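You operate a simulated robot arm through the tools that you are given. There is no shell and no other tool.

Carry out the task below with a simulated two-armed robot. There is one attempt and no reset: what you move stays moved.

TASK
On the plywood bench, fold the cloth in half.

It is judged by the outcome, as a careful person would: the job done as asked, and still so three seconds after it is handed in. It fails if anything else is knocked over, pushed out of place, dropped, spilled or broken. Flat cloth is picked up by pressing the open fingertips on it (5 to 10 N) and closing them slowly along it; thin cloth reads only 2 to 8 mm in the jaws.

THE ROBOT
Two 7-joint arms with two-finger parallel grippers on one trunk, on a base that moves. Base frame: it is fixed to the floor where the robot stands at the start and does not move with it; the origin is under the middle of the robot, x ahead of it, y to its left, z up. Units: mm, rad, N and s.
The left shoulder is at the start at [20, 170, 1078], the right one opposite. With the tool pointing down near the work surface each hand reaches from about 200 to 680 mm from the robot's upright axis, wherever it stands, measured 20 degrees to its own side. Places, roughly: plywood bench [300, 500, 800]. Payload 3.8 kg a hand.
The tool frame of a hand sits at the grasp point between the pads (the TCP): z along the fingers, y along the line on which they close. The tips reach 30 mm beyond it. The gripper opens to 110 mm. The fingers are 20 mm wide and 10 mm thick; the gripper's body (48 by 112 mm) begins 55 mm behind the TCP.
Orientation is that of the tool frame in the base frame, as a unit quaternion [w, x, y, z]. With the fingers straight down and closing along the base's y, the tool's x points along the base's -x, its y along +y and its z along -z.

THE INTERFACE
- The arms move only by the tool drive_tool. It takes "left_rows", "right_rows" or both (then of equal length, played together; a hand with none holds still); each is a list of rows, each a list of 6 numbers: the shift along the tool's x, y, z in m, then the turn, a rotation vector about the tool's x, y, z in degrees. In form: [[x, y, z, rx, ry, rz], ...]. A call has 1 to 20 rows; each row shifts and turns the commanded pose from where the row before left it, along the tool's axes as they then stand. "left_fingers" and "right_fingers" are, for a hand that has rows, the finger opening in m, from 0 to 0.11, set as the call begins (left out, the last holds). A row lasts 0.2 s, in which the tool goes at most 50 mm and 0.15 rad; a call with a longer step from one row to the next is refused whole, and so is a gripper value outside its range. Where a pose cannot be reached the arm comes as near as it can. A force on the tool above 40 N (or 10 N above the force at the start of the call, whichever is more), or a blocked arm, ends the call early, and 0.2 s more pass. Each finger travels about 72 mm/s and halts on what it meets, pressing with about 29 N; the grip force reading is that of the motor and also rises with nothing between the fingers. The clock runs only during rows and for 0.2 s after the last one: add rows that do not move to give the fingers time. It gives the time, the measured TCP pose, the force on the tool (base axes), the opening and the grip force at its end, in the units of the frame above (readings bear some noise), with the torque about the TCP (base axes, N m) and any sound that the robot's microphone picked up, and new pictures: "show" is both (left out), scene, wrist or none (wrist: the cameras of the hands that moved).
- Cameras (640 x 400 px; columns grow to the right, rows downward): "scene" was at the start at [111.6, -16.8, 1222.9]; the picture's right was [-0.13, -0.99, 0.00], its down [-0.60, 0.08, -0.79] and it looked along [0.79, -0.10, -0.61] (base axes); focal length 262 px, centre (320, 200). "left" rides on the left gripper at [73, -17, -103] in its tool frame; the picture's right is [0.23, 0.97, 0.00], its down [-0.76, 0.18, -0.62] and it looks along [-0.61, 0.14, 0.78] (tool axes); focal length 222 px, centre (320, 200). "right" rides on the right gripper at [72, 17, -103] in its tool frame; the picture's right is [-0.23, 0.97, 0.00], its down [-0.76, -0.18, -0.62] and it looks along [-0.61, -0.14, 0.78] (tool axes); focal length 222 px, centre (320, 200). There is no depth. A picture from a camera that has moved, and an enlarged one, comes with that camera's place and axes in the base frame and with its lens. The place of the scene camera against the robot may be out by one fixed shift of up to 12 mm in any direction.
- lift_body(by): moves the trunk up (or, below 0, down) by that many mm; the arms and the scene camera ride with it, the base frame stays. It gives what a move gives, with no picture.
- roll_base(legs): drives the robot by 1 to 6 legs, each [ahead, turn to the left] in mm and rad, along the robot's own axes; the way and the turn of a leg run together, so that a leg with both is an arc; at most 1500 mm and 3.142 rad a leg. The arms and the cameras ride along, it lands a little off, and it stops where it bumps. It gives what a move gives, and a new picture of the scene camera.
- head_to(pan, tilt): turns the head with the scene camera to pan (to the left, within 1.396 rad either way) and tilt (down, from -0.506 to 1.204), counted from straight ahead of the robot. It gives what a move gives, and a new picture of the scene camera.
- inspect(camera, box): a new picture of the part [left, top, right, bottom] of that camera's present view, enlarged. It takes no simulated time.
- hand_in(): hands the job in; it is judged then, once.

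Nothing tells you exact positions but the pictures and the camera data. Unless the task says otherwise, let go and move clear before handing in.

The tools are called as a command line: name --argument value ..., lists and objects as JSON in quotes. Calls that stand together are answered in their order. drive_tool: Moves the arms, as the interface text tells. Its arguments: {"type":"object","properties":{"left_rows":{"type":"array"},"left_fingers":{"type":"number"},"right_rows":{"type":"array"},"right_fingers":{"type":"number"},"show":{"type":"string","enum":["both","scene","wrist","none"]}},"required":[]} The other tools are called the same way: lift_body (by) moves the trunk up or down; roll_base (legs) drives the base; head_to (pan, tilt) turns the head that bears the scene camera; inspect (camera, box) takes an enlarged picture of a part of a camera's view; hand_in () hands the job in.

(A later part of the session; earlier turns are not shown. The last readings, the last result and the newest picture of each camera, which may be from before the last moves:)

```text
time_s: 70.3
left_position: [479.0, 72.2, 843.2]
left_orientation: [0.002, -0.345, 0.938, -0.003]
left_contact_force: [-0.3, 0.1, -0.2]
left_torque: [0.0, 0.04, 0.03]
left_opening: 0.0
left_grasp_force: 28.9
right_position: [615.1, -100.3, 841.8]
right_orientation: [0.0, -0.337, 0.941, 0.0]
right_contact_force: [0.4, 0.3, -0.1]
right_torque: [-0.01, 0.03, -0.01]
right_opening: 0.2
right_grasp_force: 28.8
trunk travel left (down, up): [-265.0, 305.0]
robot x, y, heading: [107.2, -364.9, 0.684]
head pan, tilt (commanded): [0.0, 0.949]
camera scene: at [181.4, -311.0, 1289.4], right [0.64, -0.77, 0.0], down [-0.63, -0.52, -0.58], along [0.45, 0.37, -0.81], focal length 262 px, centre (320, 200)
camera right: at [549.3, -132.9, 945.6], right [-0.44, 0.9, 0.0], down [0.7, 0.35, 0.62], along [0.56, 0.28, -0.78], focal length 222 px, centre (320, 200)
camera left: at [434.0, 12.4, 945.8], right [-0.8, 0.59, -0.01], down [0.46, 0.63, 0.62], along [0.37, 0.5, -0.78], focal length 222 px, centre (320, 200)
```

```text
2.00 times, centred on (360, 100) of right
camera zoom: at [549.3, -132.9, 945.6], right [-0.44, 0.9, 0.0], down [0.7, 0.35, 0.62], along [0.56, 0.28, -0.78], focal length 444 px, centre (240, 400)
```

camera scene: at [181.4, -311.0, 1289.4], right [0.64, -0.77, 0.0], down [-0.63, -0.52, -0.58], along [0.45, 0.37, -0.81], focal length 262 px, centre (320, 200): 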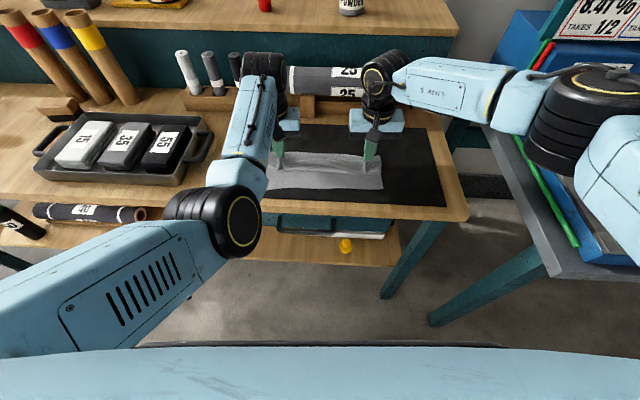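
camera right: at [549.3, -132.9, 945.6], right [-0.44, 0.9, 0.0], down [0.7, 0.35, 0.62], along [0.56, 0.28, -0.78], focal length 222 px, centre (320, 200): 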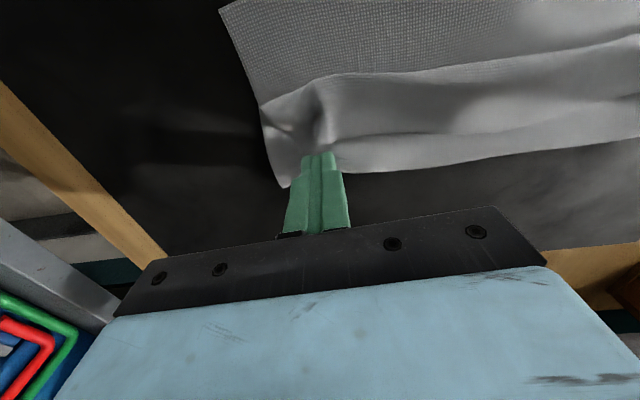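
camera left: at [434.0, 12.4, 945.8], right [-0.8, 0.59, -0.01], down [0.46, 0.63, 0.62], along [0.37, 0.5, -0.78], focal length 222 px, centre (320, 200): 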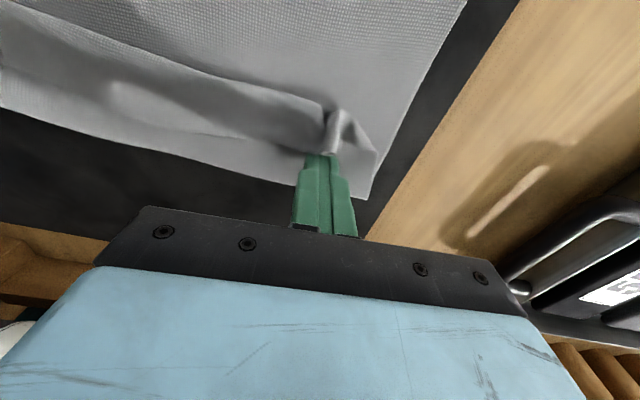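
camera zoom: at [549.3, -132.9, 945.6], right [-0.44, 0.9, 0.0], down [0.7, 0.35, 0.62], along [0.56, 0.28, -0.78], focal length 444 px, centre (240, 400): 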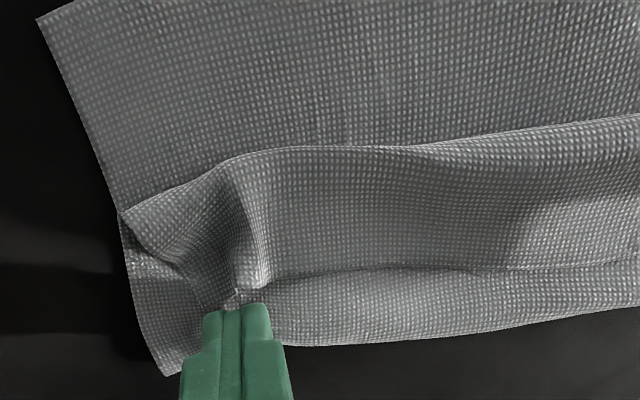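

The fingertips have caught the lip at both bumps. I'll keep pushing toward me.

drive_tool --left_rows '[[0.006, 0, 0, 0, 0, 0], [0.006, 0, 0, 0, 0, 0], [0.006, 0, 0, 0, 0, 0], [0.006, 0, 0, 0, 0, 0], [0, 0, 0, 0, 0, 0]]' --right_rows '[[0.006, 0, 0, 0, 0, 0], [0.006, 0, 0, 0, 0, 0], [0.006, 0, 0, 0, 0, 0], [0.006, 0, 0, 0, 0, 0], [0, 0, 0, 0, 0, 0]]' --show "none"

inspect --camera "left" --box '[120, 0, 440, 200]'

inspect --camera "right" --box '[200, 0, 520, 200]'

inspect --camera "scene" --box '[220, 80, 420, 220]'

```text
time_s: 71.5
left_position: [460.9, 56.1, 843.1]
left_orientation: [0.002, -0.345, 0.939, -0.003]
left_contact_force: [-0.3, 0.1, -0.4]
left_torque: [-0.02, 0.01, 0.01]
left_opening: 0.0
left_grasp_force: 29.1
right_position: [598.1, -116.0, 842.8]
right_orientation: [0.001, -0.338, 0.941, 0.0]
right_contact_force: [-0.9, 0.4, -0.2]
right_torque: [0.0, -0.03, 0.01]
right_opening: 0.0
right_grasp_force: 29.2
trunk travel left (down, up): [-265.0, 305.0]
robot x, y, heading: [102.6, -364.6, 0.688]
head pan, tilt (commanded): [0.0, 0.949]
```

```text
2.00 times, centred on (280, 100) of left
camera zoom: at [415.8, -3.2, 945.7], right [-0.8, 0.59, -0.01], down [0.46, 0.63, 0.62], along [0.37, 0.5, -0.78], focal length 444 px, centre (400, 400)
```

zoom: 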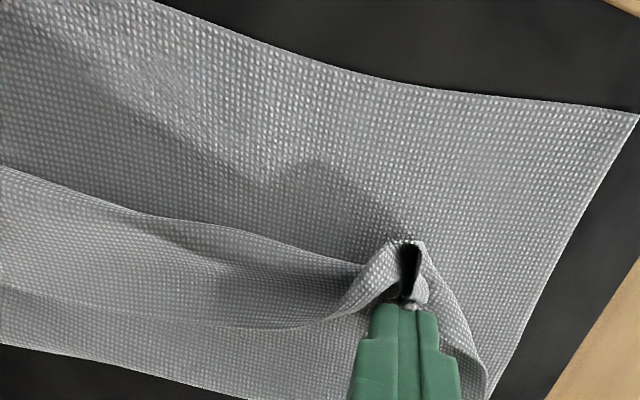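

```text
2.00 times, centred on (360, 100) of right
camera zoom: at [531.1, -148.6, 945.6], right [-0.44, 0.9, 0.0], down [0.7, 0.35, 0.62], along [0.56, 0.28, -0.78], focal length 444 px, centre (240, 400)
```

zoom: 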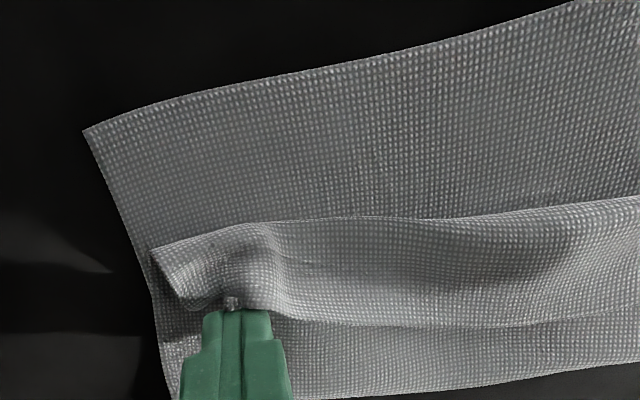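

```text
2.86 times, centred on (320, 150) of scene
camera zoom: at [181.4, -311.0, 1289.4], right [0.64, -0.77, 0.0], down [-0.63, -0.52, -0.58], along [0.45, 0.37, -0.81], focal length 750 px, centre (320, 343)
```

zoom: 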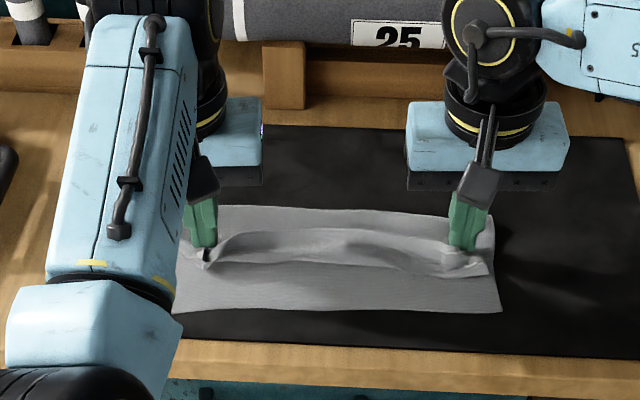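

The lip is being pushed up and over at both ends while the fold line stays put. I'll continue.

drive_tool --left_rows '[[0.006, 0, 0, 0, 0, 0], [0.006, 0, 0, 0, 0, 0], [0.006, 0, 0, 0, 0, 0], [0.006, 0, 0, 0, 0, 0], [0, 0, 0, 0, 0, 0]]' --right_rows '[[0.006, 0, 0, 0, 0, 0], [0.006, 0, 0, 0, 0, 0], [0.006, 0, 0, 0, 0, 0], [0.006, 0, 0, 0, 0, 0], [0, 0, 0, 0, 0, 0]]' --show "none"

inspect --camera "left" --box '[120, 0, 440, 200]'

inspect --camera "right" --box '[200, 0, 520, 200]'

inspect --camera "scene" --box '[220, 80, 420, 220]'

```text
time_s: 72.7
left_position: [439.9, 51.8, 846.5]
left_orientation: [0.005, -0.351, 0.936, 0.004]
left_contact_force: [-0.1, -0.4, -0.7]
left_torque: [-0.01, 0.0, -0.02]
left_opening: 0.3
left_grasp_force: 29.4
right_position: [579.2, -129.6, 842.2]
right_orientation: [0.0, -0.337, 0.941, 0.0]
right_contact_force: [0.4, 0.0, -0.4]
right_torque: [-0.02, 0.01, 0.01]
right_opening: 0.0
right_grasp_force: 29.6
trunk travel left (down, up): [-265.0, 305.0]
robot x, y, heading: [104.9, -365.5, 0.686]
head pan, tilt (commanded): [0.0, 0.949]
```

```text
2.00 times, centred on (280, 100) of left
camera zoom: at [395.6, -10.5, 947.9], right [-0.81, 0.59, 0.0], down [0.45, 0.63, 0.63], along [0.37, 0.51, -0.77], focal length 444 px, centre (400, 400)
```

zoom: 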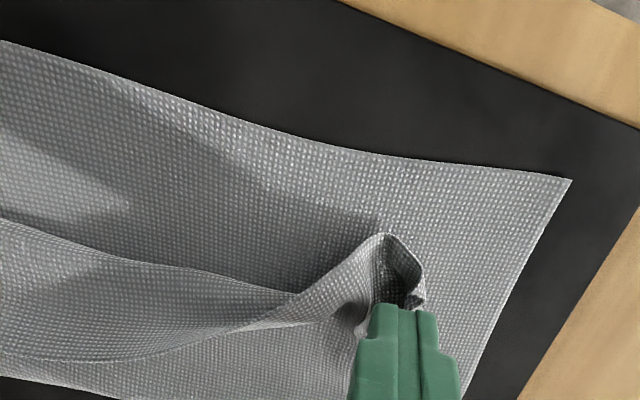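

```text
2.00 times, centred on (360, 100) of right
camera zoom: at [512.5, -163.6, 945.8], right [-0.44, 0.9, 0.0], down [0.7, 0.35, 0.62], along [0.56, 0.28, -0.78], focal length 444 px, centre (240, 400)
```

zoom: 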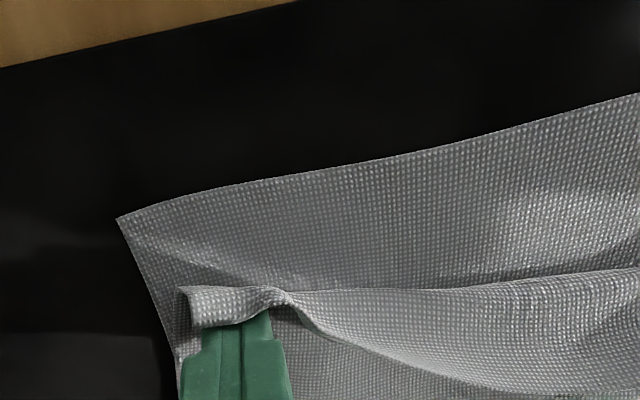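

```text
2.86 times, centred on (320, 150) of scene
camera zoom: at [181.4, -311.0, 1289.4], right [0.64, -0.77, 0.0], down [-0.63, -0.52, -0.58], along [0.45, 0.37, -0.81], focal length 750 px, centre (320, 343)
```

zoom: 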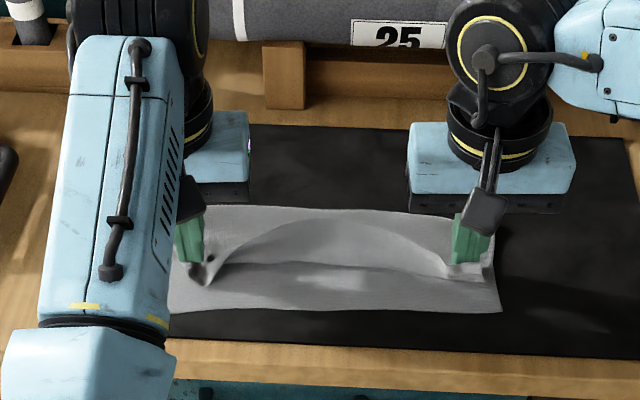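

Both ends of the lip are now standing up and going over. I'll continue a bit further and nudge the left hand back in line.

drive_tool --left_rows '[[0.006, -0.002, 0.001, 0, 0, 0], [0.006, -0.002, 0.001, 0, 0, 0], [0.006, -0.001, 0, 0, 0, 0], [0.006, 0, 0, 0, 0, 0], [0, 0, 0, 0, 0, 0]]' --right_rows '[[0.006, 0, 0, 0, 0, 0], [0.006, 0, 0, 0, 0, 0], [0.006, 0, 0, 0, 0, 0], [0.006, 0, 0, 0, 0, 0], [0, 0, 0, 0, 0, 0]]' --show "none"

inspect --camera "left" --box '[120, 0, 440, 200]'

inspect --camera "right" --box '[200, 0, 520, 200]'

inspect --camera "scene" --box '[220, 80, 420, 220]'

```text
time_s: 73.9
left_position: [418.4, 40.7, 842.2]
left_orientation: [0.002, -0.358, 0.934, 0.011]
left_contact_force: [-0.1, 0.1, 0.0]
left_torque: [0.02, 0.01, 0.01]
left_opening: 0.2
left_grasp_force: 28.8
right_position: [560.3, -145.3, 843.0]
right_orientation: [0.0, -0.338, 0.941, 0.0]
right_contact_force: [0.7, 0.7, -0.4]
right_torque: [-0.02, 0.0, 0.01]
right_opening: 0.2
right_grasp_force: 28.6
trunk travel left (down, up): [-265.0, 305.0]
robot x, y, heading: [101.9, -365.5, 0.686]
head pan, tilt (commanded): [0.0, 0.949]
```

```text
2.00 times, centred on (280, 100) of left
camera zoom: at [377.1, -21.9, 943.5], right [-0.82, 0.57, 0.02], down [0.45, 0.63, 0.64], along [0.35, 0.53, -0.77], focal length 444 px, centre (400, 400)
```

zoom: 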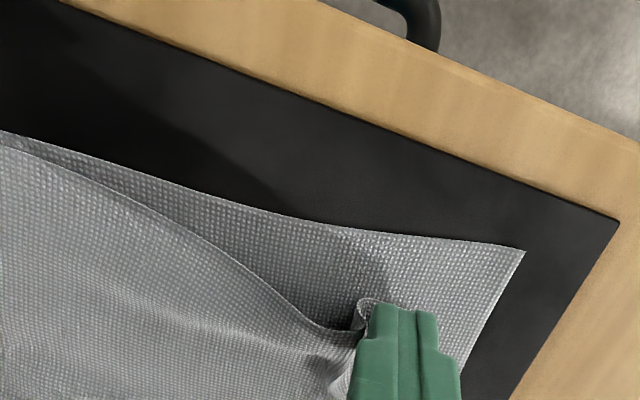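

```text
2.00 times, centred on (360, 100) of right
camera zoom: at [493.8, -178.7, 945.9], right [-0.44, 0.9, 0.0], down [0.7, 0.35, 0.62], along [0.56, 0.28, -0.78], focal length 444 px, centre (240, 400)
```

zoom: 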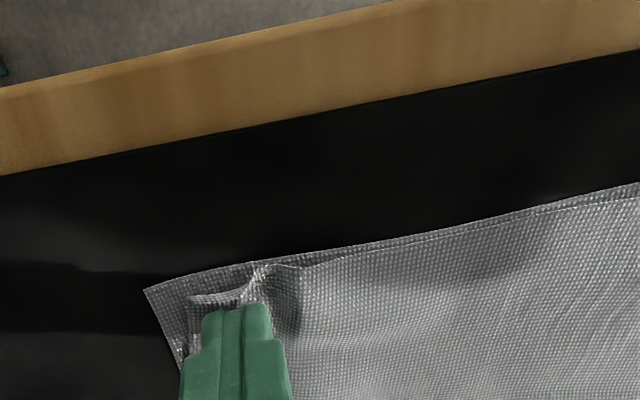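

```text
2.86 times, centred on (320, 150) of scene
camera zoom: at [181.4, -311.0, 1289.4], right [0.64, -0.77, 0.0], down [-0.63, -0.52, -0.58], along [0.45, 0.37, -0.81], focal length 750 px, centre (320, 343)
```

zoom: 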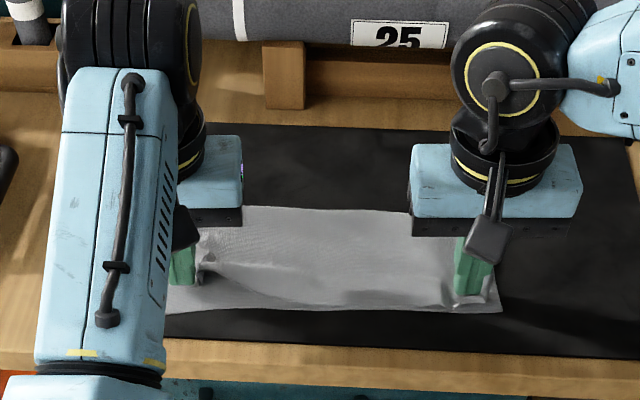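

The lip flipped open: the top layer now reaches the near edge across the middle and right. I'll raise the hands to see what's left at the two corners.

drive_tool --left_rows '[[0, 0, -0.015, 0, 0, 0], [0, 0, -0.03, 0, 0, 0], [0, 0, -0.03, 0, 0, 0], [-0.03, 0, -0.02, 0, 0, 0], [-0.03, 0, -0.01, 0, 0, 0], [0, 0, 0, 0, 0, 0]]' --right_rows '[[0, 0, -0.015, 0, 0, 0], [0, 0, -0.03, 0, 0, 0], [0, 0, -0.03, 0, 0, 0], [-0.03, 0, -0.02, 0, 0, 0], [-0.03, 0, -0.01, 0, 0, 0], [0, 0, 0, 0, 0, 0]]' --show "both"

inspect --camera "scene" --box '[220, 80, 420, 220]'

inspect --camera "left" --box '[40, 0, 440, 200]'

inspect --camera "right" --box '[200, 0, 600, 200]'

```text
time_s: 75.3
left_position: [497.0, 76.8, 915.1]
left_orientation: [0.002, -0.345, 0.938, -0.002]
left_contact_force: [0.3, 0.4, -1.0]
left_torque: [0.03, 0.0, 0.0]
left_opening: 0.0
left_grasp_force: 29.6
left hand out of reach, approached as far as the arm can: row 2, 3
right_position: [606.7, -109.3, 947.4]
right_orientation: [0.001, -0.338, 0.941, 0.0]
right_contact_force: [-0.5, 0.2, 0.4]
right_torque: [0.03, -0.01, -0.02]
right_opening: 0.0
right_grasp_force: 28.6
trunk travel left (down, up): [-265.0, 305.0]
robot x, y, heading: [107.2, -365.2, 0.687]
head pan, tilt (commanded): [0.0, 0.949]
camera scene: at [181.4, -311.6, 1289.4], right [0.64, -0.77, 0.0], down [-0.63, -0.52, -0.58], along [0.45, 0.37, -0.81], focal length 262 px, centre (320, 200)
camera right: at [540.1, -141.4, 1050.7], right [-0.44, 0.9, 0.0], down [0.7, 0.35, 0.62], along [0.56, 0.28, -0.78], focal length 222 px, centre (320, 200)
camera left: at [453.4, 17.7, 1018.2], right [-0.8, 0.59, -0.01], down [0.46, 0.63, 0.62], along [0.38, 0.5, -0.78], focal length 222 px, centre (320, 200)
```

scene: 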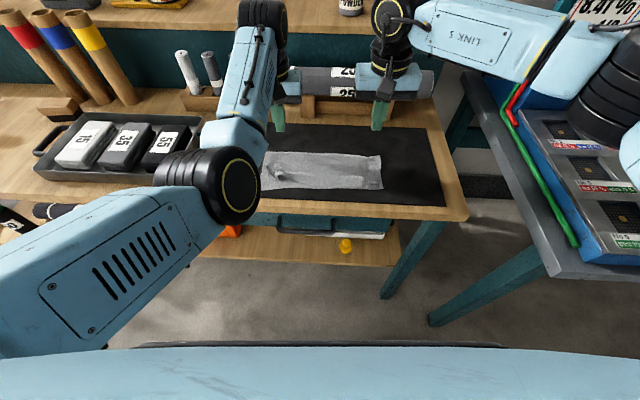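
right: 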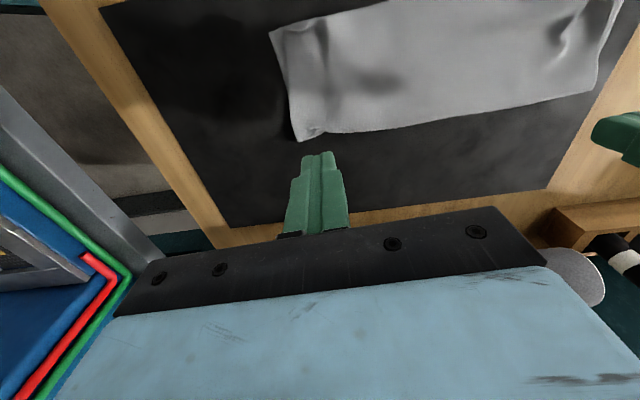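
left: 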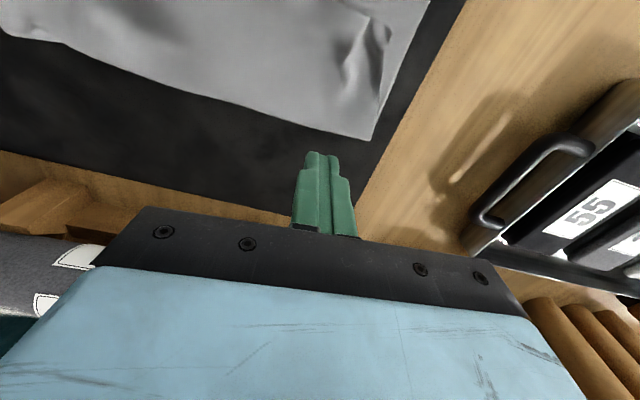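

```text
2.86 times, centred on (320, 150) of scene
camera zoom: at [181.4, -311.6, 1289.4], right [0.64, -0.77, 0.0], down [-0.63, -0.52, -0.58], along [0.45, 0.37, -0.81], focal length 750 px, centre (320, 343)
```

zoom: 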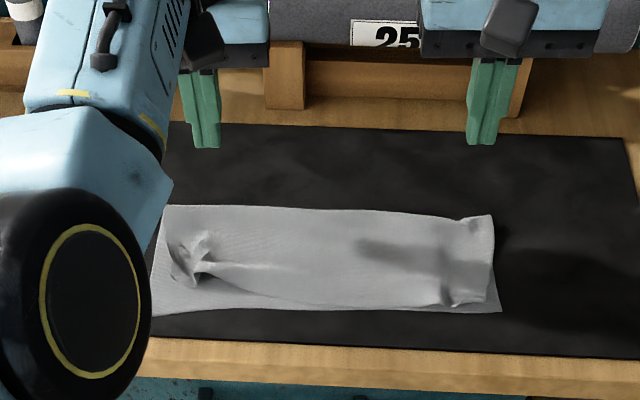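

```text
1.60 times, centred on (240, 100) of left
camera zoom: at [453.4, 17.7, 1018.2], right [-0.8, 0.59, -0.01], down [0.46, 0.63, 0.62], along [0.38, 0.5, -0.78], focal length 355 px, centre (448, 360)
```

zoom: 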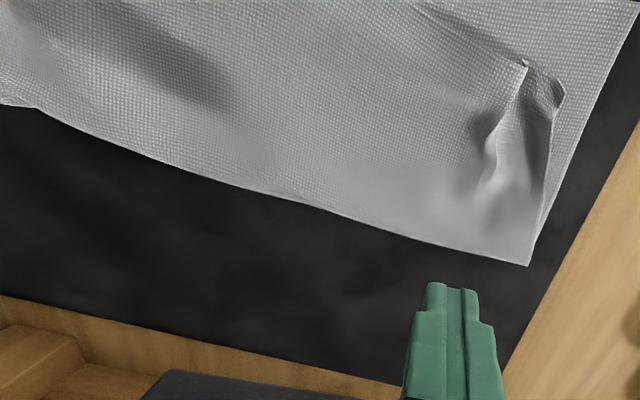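

```text
1.60 times, centred on (400, 100) of right
camera zoom: at [540.1, -141.4, 1050.7], right [-0.44, 0.9, 0.0], down [0.7, 0.35, 0.62], along [0.56, 0.28, -0.78], focal length 355 px, centre (192, 360)
```

zoom: 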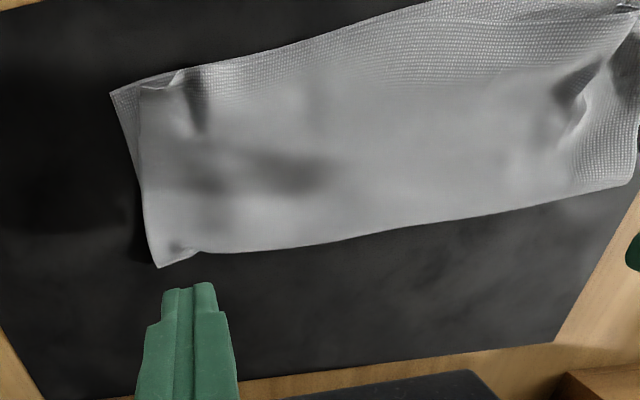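

The fold is now very good across the middle and right. The top layer's left corner still lags by roughly 25 mm with a crumple. I'll take a close look at it.

inspect --camera "left" --box '[280, 0, 460, 150]'

inspect --camera "scene" --box '[262, 145, 322, 195]'

inspect --camera "scene" --box '[340, 145, 400, 195]'

```text
2.67 times, centred on (370, 75) of left
camera zoom: at [453.4, 17.7, 1018.2], right [-0.8, 0.59, -0.01], down [0.46, 0.63, 0.62], along [0.38, 0.5, -0.78], focal length 592 px, centre (187, 533)
```

zoom: 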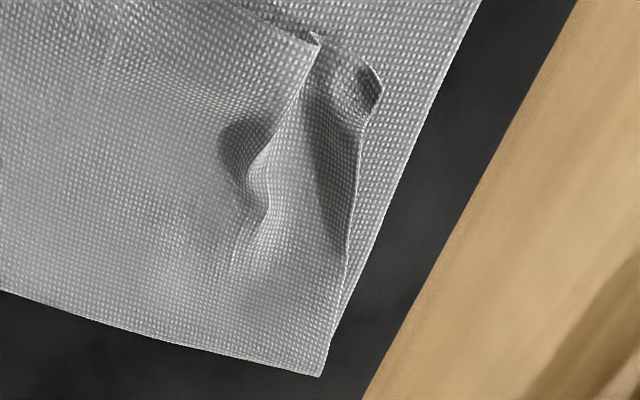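

```text
8.00 times, centred on (292, 170) of scene
camera zoom: at [181.4, -311.6, 1289.4], right [0.64, -0.77, 0.0], down [-0.63, -0.52, -0.58], along [0.45, 0.37, -0.81], focal length 2100 px, centre (544, 440)
```

zoom: 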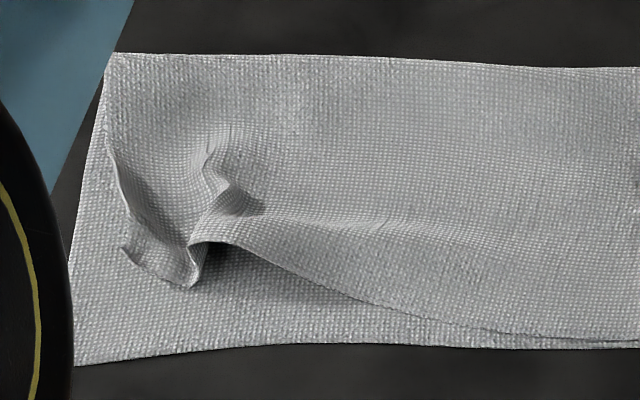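

```text
8.00 times, centred on (370, 170) of scene
camera zoom: at [181.4, -311.6, 1289.4], right [0.64, -0.77, 0.0], down [-0.63, -0.52, -0.58], along [0.45, 0.37, -0.81], focal length 2100 px, centre (-80, 440)
```

zoom: 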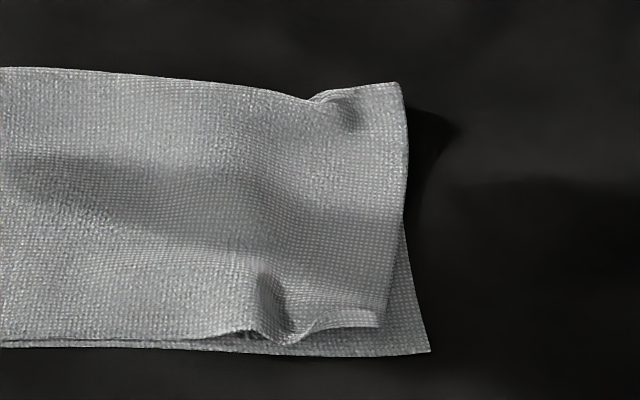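

I can see the state well now. On the left, a pinch ridge runs from X≈454 to 415 at Y≈103, and the top-left corner sits at about (420, 125) when it should be near (386, 145). The left arm is cramped here, so I'll roll the base back 70 mm to work with it more comfortably.

roll_base --legs '[[-70, 0]]'

inspect --camera "left" --box '[160, 0, 480, 200]'

inspect --camera "right" --box '[160, 0, 480, 200]'

```text
time_s: 76.3
left_position: [443.0, 32.1, 916.8]
left_orientation: [0.002, -0.345, 0.938, -0.003]
left_contact_force: [0.2, 0.1, 0.0]
left_torque: [0.03, 0.02, 0.03]
left_opening: 0.0
left_grasp_force: 28.9
right_position: [551.8, -153.8, 947.9]
right_orientation: [0.002, -0.337, 0.941, 0.0]
right_contact_force: [0.2, -0.1, 0.7]
right_torque: [0.04, 0.02, 0.02]
right_opening: 0.2
right_grasp_force: 28.7
trunk travel left (down, up): [-265.0, 305.0]
robot x, y, heading: [52.9, -410.7, 0.688]
head pan, tilt (commanded): [0.0, 0.949]
camera scene: at [126.5, -356.3, 1289.5], right [0.64, -0.77, 0.0], down [-0.63, -0.52, -0.58], along [0.45, 0.37, -0.81], focal length 262 px, centre (320, 200)
```

scene: 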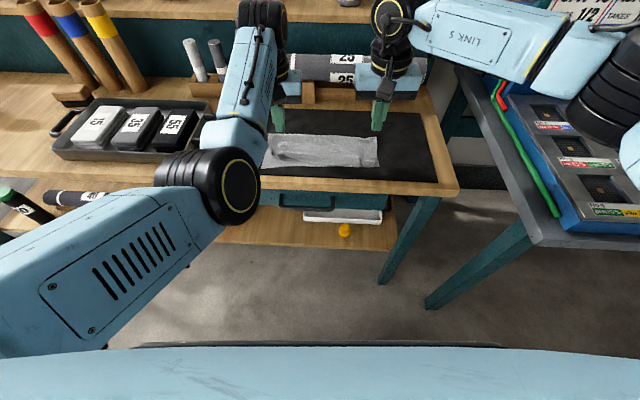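

```text
2.00 times, centred on (320, 100) of left
camera zoom: at [398.6, -26.9, 1018.1], right [-0.8, 0.59, -0.01], down [0.46, 0.63, 0.62], along [0.38, 0.5, -0.78], focal length 444 px, centre (320, 400)
```

zoom: 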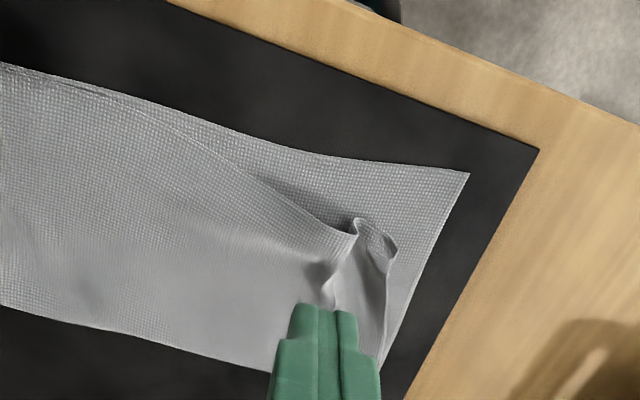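

```text
2.00 times, centred on (320, 100) of right
camera zoom: at [485.4, -186.5, 1050.9], right [-0.44, 0.9, 0.0], down [0.7, 0.35, 0.62], along [0.56, 0.28, -0.78], focal length 444 px, centre (320, 400)
```

zoom: 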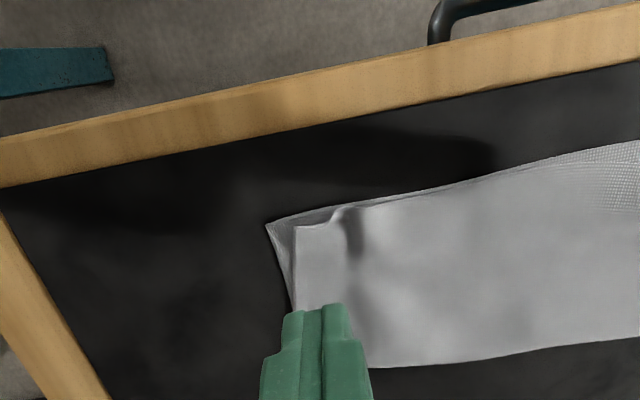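

The right side looks nearly perfect. On the left I'll straddle the standing ridge near the edge with the left fingers and draw that corner toward me and outward, where it belongs.

drive_tool --left_rows '[[0.004, 0.0056, 0.02, 0, 0, -0.5], [0.004, 0.0056, 0.02, 0, 0, -0.4], [0, 0, 0.017, 0, 0, 0], [0, 0, 0.01, 0, 0, 0], [0, 0, 0, 0, 0, 0]]' --left_fingers 0.026 --show "wrist"

inspect --camera "left" --box '[160, 0, 480, 200]'

```text
time_s: 77.5
left_position: [429.9, 36.5, 850.0]
left_orientation: [0.002, -0.353, 0.936, -0.003]
left_contact_force: [0.3, -0.6, -0.6]
left_torque: [0.03, 0.0, 0.0]
left_opening: 26.1
left_grasp_force: 0.0
right_position: [551.5, -152.7, 946.8]
right_orientation: [0.0, -0.338, 0.941, 0.0]
right_contact_force: [0.1, 1.0, 0.1]
right_torque: [0.02, -0.01, 0.02]
right_opening: 0.0
right_grasp_force: 28.5
trunk travel left (down, up): [-265.0, 305.0]
robot x, y, heading: [51.4, -408.3, 0.69]
head pan, tilt (commanded): [0.0, 0.949]
camera left: at [386.8, -24.2, 950.8], right [-0.81, 0.58, -0.01], down [0.45, 0.64, 0.62], along [0.37, 0.5, -0.78], focal length 222 px, centre (320, 200)
```

left: 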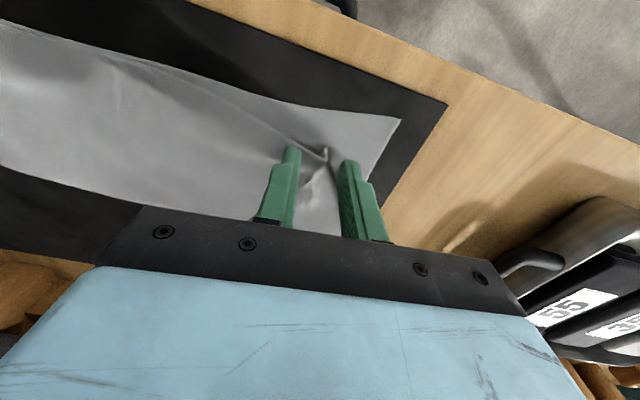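

```text
2.00 times, centred on (320, 100) of left
camera zoom: at [386.8, -24.2, 950.8], right [-0.81, 0.58, -0.01], down [0.45, 0.64, 0.62], along [0.37, 0.5, -0.78], focal length 444 px, centre (320, 400)
```

zoom: 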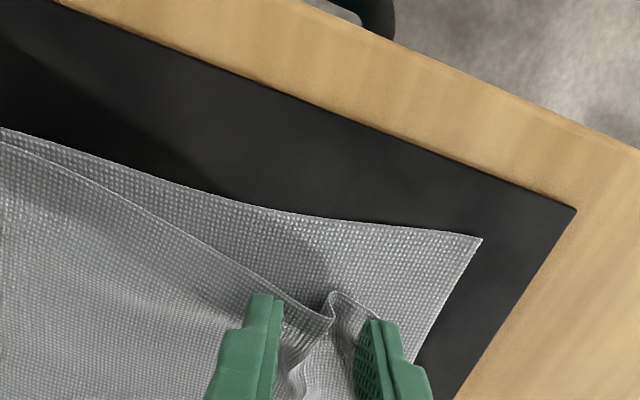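

The fingers straddle the ridge well. I'll lower to just above the cloth and close on the ridge.

drive_tool --left_rows '[[0, 0, 0.005, 0, 0, 0], [0, 0, 0.005, 0, 0, 0], [0, 0, 0, 0, 0, 0]]' --show "none"

drive_tool --left_rows '[[0, 0, 0, 0, 0, 0], [0, 0, 0, 0, 0, 0]]' --left_fingers 0.014 --show "none"

drive_tool --left_rows '[[0, 0, 0, 0, 0, 0], [0, 0, 0, 0, 0, 0], [0, 0, 0, 0, 0, 0]]' --left_fingers 0.0 --show "wrist"

inspect --camera "left" --box '[160, 0, 480, 200]'

```text
time_s: 78.3
left_position: [430.0, 37.2, 839.0]
left_orientation: [0.002, -0.353, 0.936, -0.003]
left_contact_force: [-0.8, -0.2, -0.2]
left_torque: [-0.01, 0.0, 0.02]
left_opening: 26.0
left_grasp_force: 0.2
right_position: [553.8, -153.6, 947.1]
right_orientation: [0.001, -0.338, 0.941, 0.001]
right_contact_force: [0.1, -0.1, -0.8]
right_torque: [-0.03, 0.02, 0.02]
right_opening: 0.0
right_grasp_force: 28.9
trunk travel left (down, up): [-265.0, 305.0]
robot x, y, heading: [52.7, -407.9, 0.692]
head pan, tilt (commanded): [0.0, 0.949]
```

```text
time_s: 78.9
left_position: [430.0, 36.1, 837.6]
left_orientation: [0.002, -0.352, 0.936, -0.003]
left_contact_force: [0.0, -0.8, 0.4]
left_torque: [0.0, -0.02, 0.03]
left_opening: 13.9
left_grasp_force: 0.1
right_position: [552.2, -153.7, 947.5]
right_orientation: [-0.001, -0.338, 0.941, 0.0]
right_contact_force: [0.2, 0.2, 0.3]
right_torque: [0.03, -0.01, 0.02]
right_opening: 0.0
right_grasp_force: 29.0
trunk travel left (down, up): [-265.0, 305.0]
robot x, y, heading: [50.7, -410.9, 0.69]
head pan, tilt (commanded): [0.0, 0.949]
```

```text
time_s: 79.7
left_position: [431.0, 36.5, 839.1]
left_orientation: [0.001, -0.353, 0.936, -0.004]
left_contact_force: [0.7, 0.2, 0.3]
left_torque: [0.0, 0.0, 0.0]
left_opening: 2.0
left_grasp_force: 28.9
right_position: [551.4, -152.8, 947.6]
right_orientation: [0.0, -0.338, 0.941, 0.0]
right_contact_force: [0.1, 0.1, -0.7]
right_torque: [0.02, 0.0, -0.01]
right_opening: 0.0
right_grasp_force: 29.3
trunk travel left (down, up): [-265.0, 305.0]
robot x, y, heading: [49.9, -407.4, 0.689]
head pan, tilt (commanded): [0.0, 0.949]
camera left: at [387.2, -24.2, 941.0], right [-0.81, 0.58, -0.01], down [0.45, 0.64, 0.62], along [0.37, 0.5, -0.78], focal length 222 px, centre (320, 200)
```

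left: 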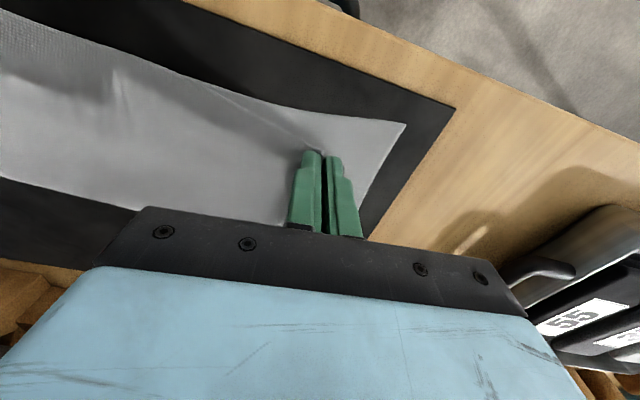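

```text
2.00 times, centred on (320, 100) of left
camera zoom: at [387.2, -24.2, 941.0], right [-0.81, 0.58, -0.01], down [0.45, 0.64, 0.62], along [0.37, 0.5, -0.78], focal length 444 px, centre (320, 400)
```

zoom: 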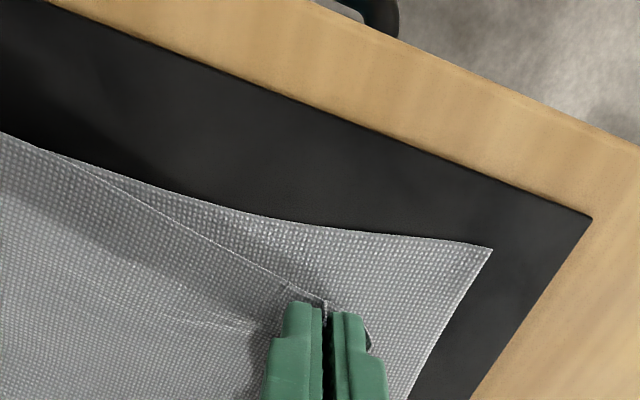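

The ridge is gripped at 2 mm. I'll lift slightly and draw the corner toward me and outward.

drive_tool --left_rows '[[0, 0, -0.005, 0, 0, 0], [0.005, 0.002, 0, 0, 0, 0], [0.006, 0.0025, 0, 0, 0, 0], [0.006, 0.0025, 0, 0, 0, 0], [0, 0, 0, 0, 0, 0]]' --show "none"

inspect --camera "left" --box '[160, 0, 480, 200]'

inspect --camera "scene" --box '[240, 100, 400, 200]'

```text
time_s: 80.9
left_position: [412.4, 30.9, 843.3]
left_orientation: [0.002, -0.352, 0.936, -0.003]
left_contact_force: [-0.1, 0.3, -0.4]
left_torque: [0.0, -0.03, -0.01]
left_opening: 2.2
left_grasp_force: 29.2
right_position: [554.3, -151.8, 947.0]
right_orientation: [0.0, -0.339, 0.941, 0.0]
right_contact_force: [0.4, 0.3, -0.4]
right_torque: [0.02, 0.0, -0.02]
right_opening: 0.1
right_grasp_force: 29.1
trunk travel left (down, up): [-265.0, 305.0]
robot x, y, heading: [49.7, -414.3, 0.686]
head pan, tilt (commanded): [0.0, 0.949]
```

```text
2.00 times, centred on (320, 100) of left
camera zoom: at [369.8, -29.9, 945.5], right [-0.81, 0.58, -0.01], down [0.45, 0.64, 0.62], along [0.37, 0.5, -0.78], focal length 444 px, centre (320, 400)
```

zoom: 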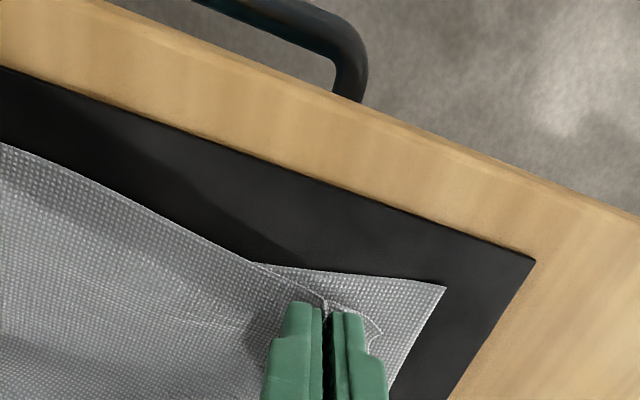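

```text
4.00 times, centred on (320, 150) of scene
camera zoom: at [127.4, -355.6, 1289.4], right [0.64, -0.77, 0.0], down [-0.63, -0.52, -0.58], along [0.45, 0.37, -0.81], focal length 1050 px, centre (320, 400)
```

zoom: 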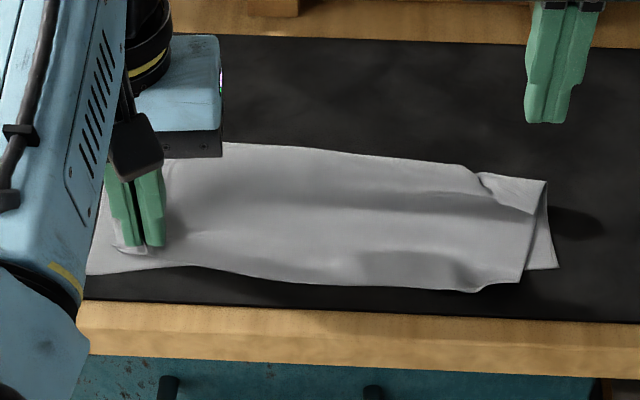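

The top layer slides as one sheet, so that pull brought the left into line but shifted the middle and right about 16 mm past the near edge. Both pinch ridges now sit naturally at the edge, so holding both lets me place the top layer squarely. I'll look at the right ridge.

inspect --camera "right" --box '[160, 0, 480, 200]'

inspect --camera "scene" --box '[330, 125, 390, 185]'

```text
2.00 times, centred on (320, 100) of right
camera zoom: at [486.1, -186.0, 1050.4], right [-0.44, 0.9, 0.0], down [0.7, 0.35, 0.62], along [0.56, 0.28, -0.78], focal length 444 px, centre (320, 400)
```

zoom: 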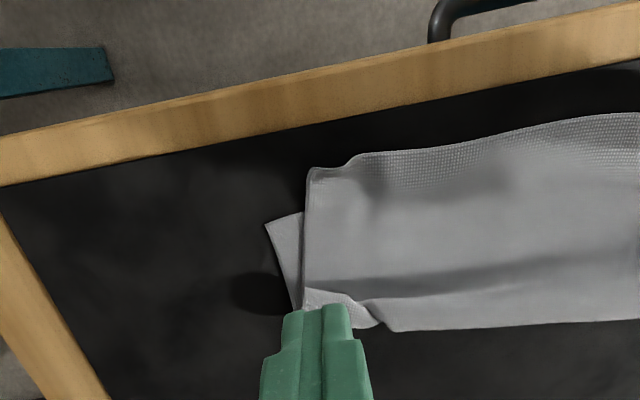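

```text
6.67 times, centred on (360, 155) of scene
camera zoom: at [127.4, -355.6, 1289.4], right [0.64, -0.77, 0.0], down [-0.63, -0.52, -0.58], along [0.45, 0.37, -0.81], focal length 1750 px, centre (53, 500)
```

zoom: 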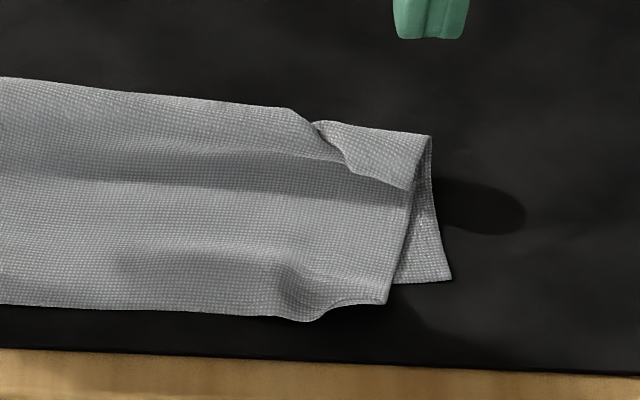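

The fold's right end also has a small diagonal tuck now, so I'll lift the top layer by both near corners and lay it again squarely. The right corner of the top layer overhangs the lower edge, so I can pick up just that layer there. I'm moving the right hand over it.

drive_tool --right_rows '[[0.0065, 0.0075, 0.02, 0, 0, 0], [0.0065, 0.0075, 0.025, 0, 0, 0], [0.006, 0.007, 0.025, 0, 0, 0], [0, 0, 0.02, 0, 0, 0], [0, 0, 0.009, 0, 0, 0], [0, 0, 0, 0, 0, 0]]' --right_fingers 0.03 --show "wrist"

inspect --camera "right" --box '[200, 50, 440, 200]'

```text
time_s: 82.3
left_position: [413.5, 30.6, 844.5]
left_orientation: [0.002, -0.352, 0.936, -0.004]
left_contact_force: [-0.3, -0.4, -0.5]
left_torque: [0.0, 0.0, -0.04]
left_opening: 2.0
left_grasp_force: 29.2
right_position: [523.9, -147.8, 848.1]
right_orientation: [0.001, -0.337, 0.941, -0.001]
right_contact_force: [0.0, -0.4, 0.1]
right_torque: [-0.02, 0.0, 0.02]
right_opening: 30.1
right_grasp_force: 0.1
trunk travel left (down, up): [-265.0, 305.0]
robot x, y, heading: [52.1, -407.8, 0.685]
head pan, tilt (commanded): [0.0, 0.949]
camera right: at [457.3, -181.0, 951.2], right [-0.44, 0.9, 0.0], down [0.7, 0.35, 0.62], along [0.56, 0.28, -0.78], focal length 222 px, centre (320, 200)
```

right: 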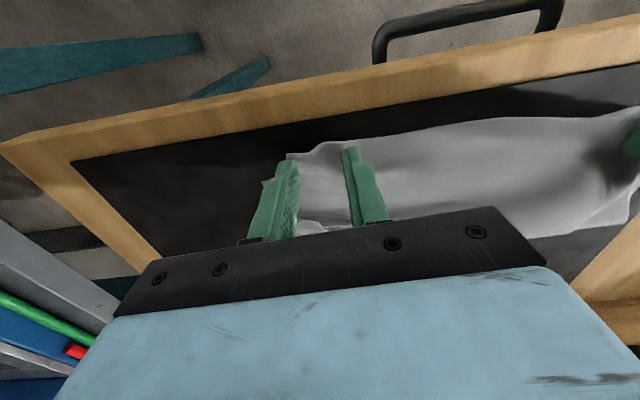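

```text
2.67 times, centred on (320, 125) of right
camera zoom: at [457.3, -181.0, 951.2], right [-0.44, 0.9, 0.0], down [0.7, 0.35, 0.62], along [0.56, 0.28, -0.78], focal length 592 px, centre (320, 400)
```

zoom: 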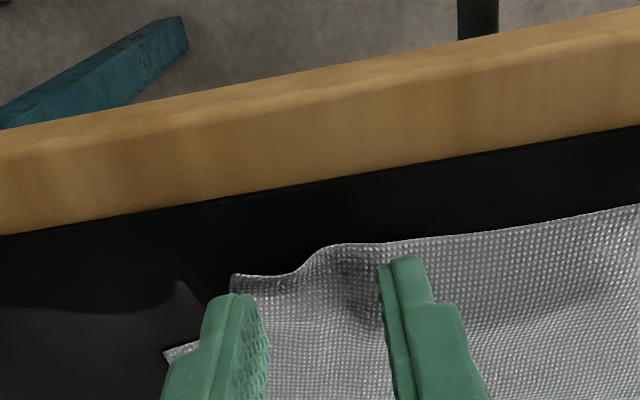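

The right fingers are well placed over the overhanging corner. I'll lower to a light press.

drive_tool --right_rows '[[0, 0, 0.006, 0, 0, 0], [0, 0, 0.004, 0, 0, 0], [0, 0, 0.002, 0, 0, 0], [0, 0, 0, 0, 0, 0]]' --show "none"

drive_tool --right_rows '[[0, 0, 0.0015, 0, 0, 0], [0, 0, 0, 0, 0, 0]]' --show "none"

```text
time_s: 83.3
left_position: [413.3, 31.4, 844.3]
left_orientation: [0.003, -0.353, 0.936, -0.003]
left_contact_force: [0.6, -0.2, 0.4]
left_torque: [0.03, -0.02, 0.0]
left_opening: 1.8
left_grasp_force: 29.0
right_position: [522.9, -147.6, 836.4]
right_orientation: [-0.001, -0.338, 0.941, -0.001]
right_contact_force: [0.5, -0.2, 0.3]
right_torque: [-0.01, -0.02, 0.0]
right_opening: 29.9
right_grasp_force: 0.1
trunk travel left (down, up): [-265.0, 305.0]
robot x, y, heading: [55.1, -415.7, 0.687]
head pan, tilt (commanded): [0.0, 0.949]
```

```text
time_s: 83.9
left_position: [412.3, 30.8, 843.7]
left_orientation: [0.002, -0.353, 0.936, -0.003]
left_contact_force: [-0.6, -0.7, -0.2]
left_torque: [0.01, 0.0, 0.03]
left_opening: 2.2
left_grasp_force: 28.8
right_position: [522.6, -147.7, 834.1]
right_orientation: [0.0, -0.337, 0.942, 0.001]
right_contact_force: [0.9, -0.5, 0.0]
right_torque: [0.03, -0.03, 0.02]
right_opening: 30.2
right_grasp_force: 0.1
trunk travel left (down, up): [-265.0, 305.0]
robot x, y, heading: [52.3, -409.0, 0.684]
head pan, tilt (commanded): [0.0, 0.949]
```

drive_tool --right_rows '[[0, 0, 0.001, 0, 0, 0], [0, 0, 0, 0, 0, 0]]' --show "none"

inspect --camera "right" --box '[200, 50, 440, 200]'

```text
time_s: 84.5
left_position: [413.7, 30.8, 843.8]
left_orientation: [0.002, -0.352, 0.936, -0.003]
left_contact_force: [-0.4, 0.4, -0.1]
left_torque: [-0.01, -0.01, 0.0]
left_opening: 2.1
left_grasp_force: 29.3
right_position: [523.7, -147.6, 834.7]
right_orientation: [0.001, -0.338, 0.941, 0.0]
right_contact_force: [-0.7, -0.9, 5.9]
right_torque: [-0.05, -0.08, 0.0]
right_opening: 30.1
right_grasp_force: 0.1
trunk travel left (down, up): [-265.0, 305.0]
robot x, y, heading: [49.8, -406.1, 0.687]
head pan, tilt (commanded): [0.0, 0.949]
```

```text
2.67 times, centred on (320, 125) of right
camera zoom: at [457.2, -181.0, 937.7], right [-0.44, 0.9, 0.0], down [0.7, 0.35, 0.62], along [0.56, 0.28, -0.78], focal length 592 px, centre (320, 400)
```

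zoom: 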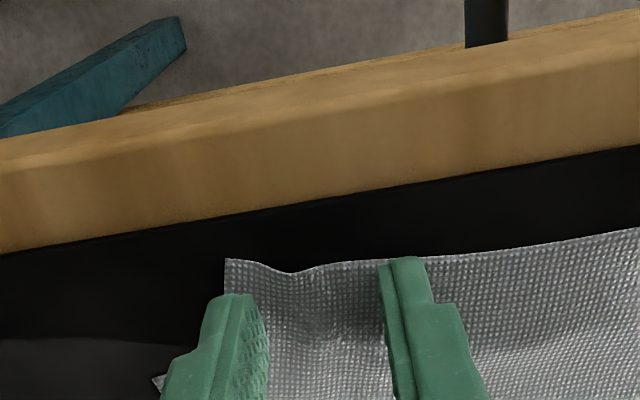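

There's 5.9 N on the overhang. I'll close slowly, gathering the corner toward the inner finger.

drive_tool --right_rows '[[0, 0.0015, 0, 0, 0, 0], [0, 0.0015, 0, 0, 0, 0]]' --right_fingers 0.024 --show "none"

drive_tool --right_rows '[[0, 0.0015, 0, 0, 0, 0], [0, 0.0015, 0, 0, 0, 0]]' --right_fingers 0.018 --show "none"

drive_tool --right_rows '[[0, 0.0015, 0, 0, 0, 0], [0, 0.0015, 0, 0, 0, 0]]' --right_fingers 0.012 --show "none"

drive_tool --right_rows '[[0, 0.0015, 0, 0, 0, 0], [0, 0.0015, 0, 0, 0, 0]]' --right_fingers 0.006 --show "none"

drive_tool --right_rows '[[0, 0, 0, 0, 0, 0], [0, 0, 0, 0, 0, 0], [0, 0, 0, 0, 0, 0]]' --right_fingers 0.0 --show "wrist"

inspect --camera "right" --box '[200, 50, 440, 200]'

```text
time_s: 85.1
left_position: [413.6, 29.4, 844.5]
left_orientation: [0.002, -0.353, 0.936, -0.003]
left_contact_force: [-1.1, 0.0, 0.1]
left_torque: [0.01, -0.03, 0.0]
left_opening: 2.1
left_grasp_force: 28.6
right_position: [522.1, -146.4, 835.9]
right_orientation: [0.001, -0.337, 0.941, 0.0]
right_contact_force: [1.3, -3.0, 9.1]
right_torque: [-0.07, -0.12, -0.03]
right_opening: 24.4
right_grasp_force: 0.2
trunk travel left (down, up): [-265.0, 305.0]
robot x, y, heading: [47.0, -408.4, 0.688]
head pan, tilt (commanded): [0.0, 0.949]
```

```text
time_s: 85.7
left_position: [411.7, 30.3, 843.5]
left_orientation: [0.001, -0.353, 0.936, -0.003]
left_contact_force: [-0.7, 0.9, 0.6]
left_torque: [-0.02, -0.01, 0.03]
left_opening: 2.1
left_grasp_force: 29.8
right_position: [521.0, -143.2, 834.5]
right_orientation: [0.001, -0.337, 0.941, 0.001]
right_contact_force: [1.7, -1.7, 8.4]
right_torque: [-0.06, -0.12, 0.0]
right_opening: 17.7
right_grasp_force: 0.0
trunk travel left (down, up): [-265.0, 305.0]
robot x, y, heading: [49.2, -411.6, 0.687]
head pan, tilt (commanded): [0.0, 0.949]
```

```text
time_s: 86.3
left_position: [412.8, 29.3, 843.4]
left_orientation: [0.002, -0.353, 0.936, -0.003]
left_contact_force: [0.0, 0.8, 0.1]
left_torque: [-0.01, 0.0, 0.04]
left_opening: 2.3
left_grasp_force: 29.0
right_position: [518.6, -142.4, 834.1]
right_orientation: [0.001, -0.338, 0.941, 0.0]
right_contact_force: [2.1, -2.6, 11.6]
right_torque: [-0.13, -0.08, -0.02]
right_opening: 10.9
right_grasp_force: 0.1
trunk travel left (down, up): [-265.0, 305.0]
robot x, y, heading: [50.4, -411.5, 0.686]
head pan, tilt (commanded): [0.0, 0.949]
```

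```text
time_s: 86.9
left_position: [413.3, 29.2, 843.5]
left_orientation: [0.003, -0.352, 0.936, -0.003]
left_contact_force: [-0.3, -0.4, 0.5]
left_torque: [0.01, 0.02, 0.0]
left_opening: 2.0
left_grasp_force: 29.1
right_position: [517.1, -139.4, 833.3]
right_orientation: [0.001, -0.338, 0.941, 0.0]
right_contact_force: [3.5, -4.9, 12.2]
right_torque: [-0.15, -0.1, 0.01]
right_opening: 5.6
right_grasp_force: 0.0
trunk travel left (down, up): [-265.0, 305.0]
robot x, y, heading: [48.3, -410.9, 0.691]
head pan, tilt (commanded): [0.0, 0.949]
```

```text
time_s: 87.7
left_position: [413.0, 30.3, 844.5]
left_orientation: [0.002, -0.353, 0.936, -0.003]
left_contact_force: [-0.2, -0.6, 0.2]
left_torque: [0.03, -0.02, 0.0]
left_opening: 2.0
left_grasp_force: 28.5
right_position: [515.2, -139.3, 835.4]
right_orientation: [0.001, -0.338, 0.941, 0.001]
right_contact_force: [2.2, -2.2, 13.4]
right_torque: [-0.1, -0.09, -0.01]
right_opening: 1.8
right_grasp_force: 28.9
trunk travel left (down, up): [-265.0, 305.0]
robot x, y, heading: [50.6, -409.3, 0.688]
head pan, tilt (commanded): [0.0, 0.949]
camera right: at [449.5, -172.3, 937.4], right [-0.44, 0.9, 0.0], down [0.7, 0.35, 0.62], along [0.56, 0.28, -0.78], focal length 222 px, centre (320, 200)
```

right: 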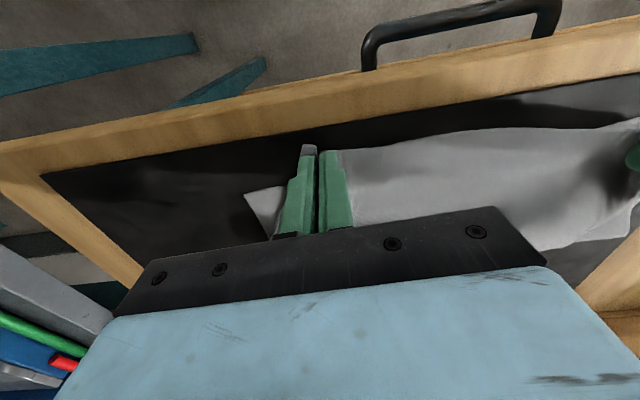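

```text
2.67 times, centred on (320, 125) of right
camera zoom: at [449.5, -172.3, 937.4], right [-0.44, 0.9, 0.0], down [0.7, 0.35, 0.62], along [0.56, 0.28, -0.78], focal length 592 px, centre (320, 400)
```

zoom: 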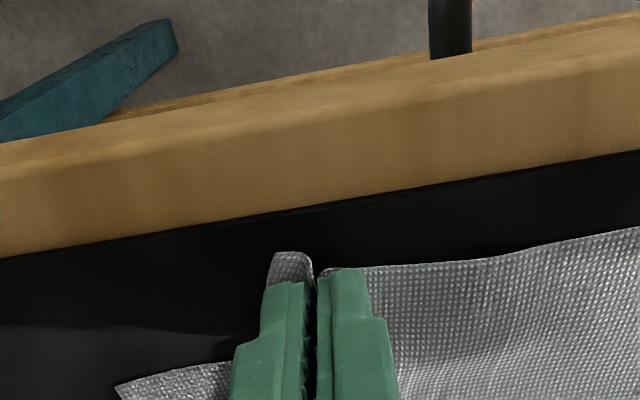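

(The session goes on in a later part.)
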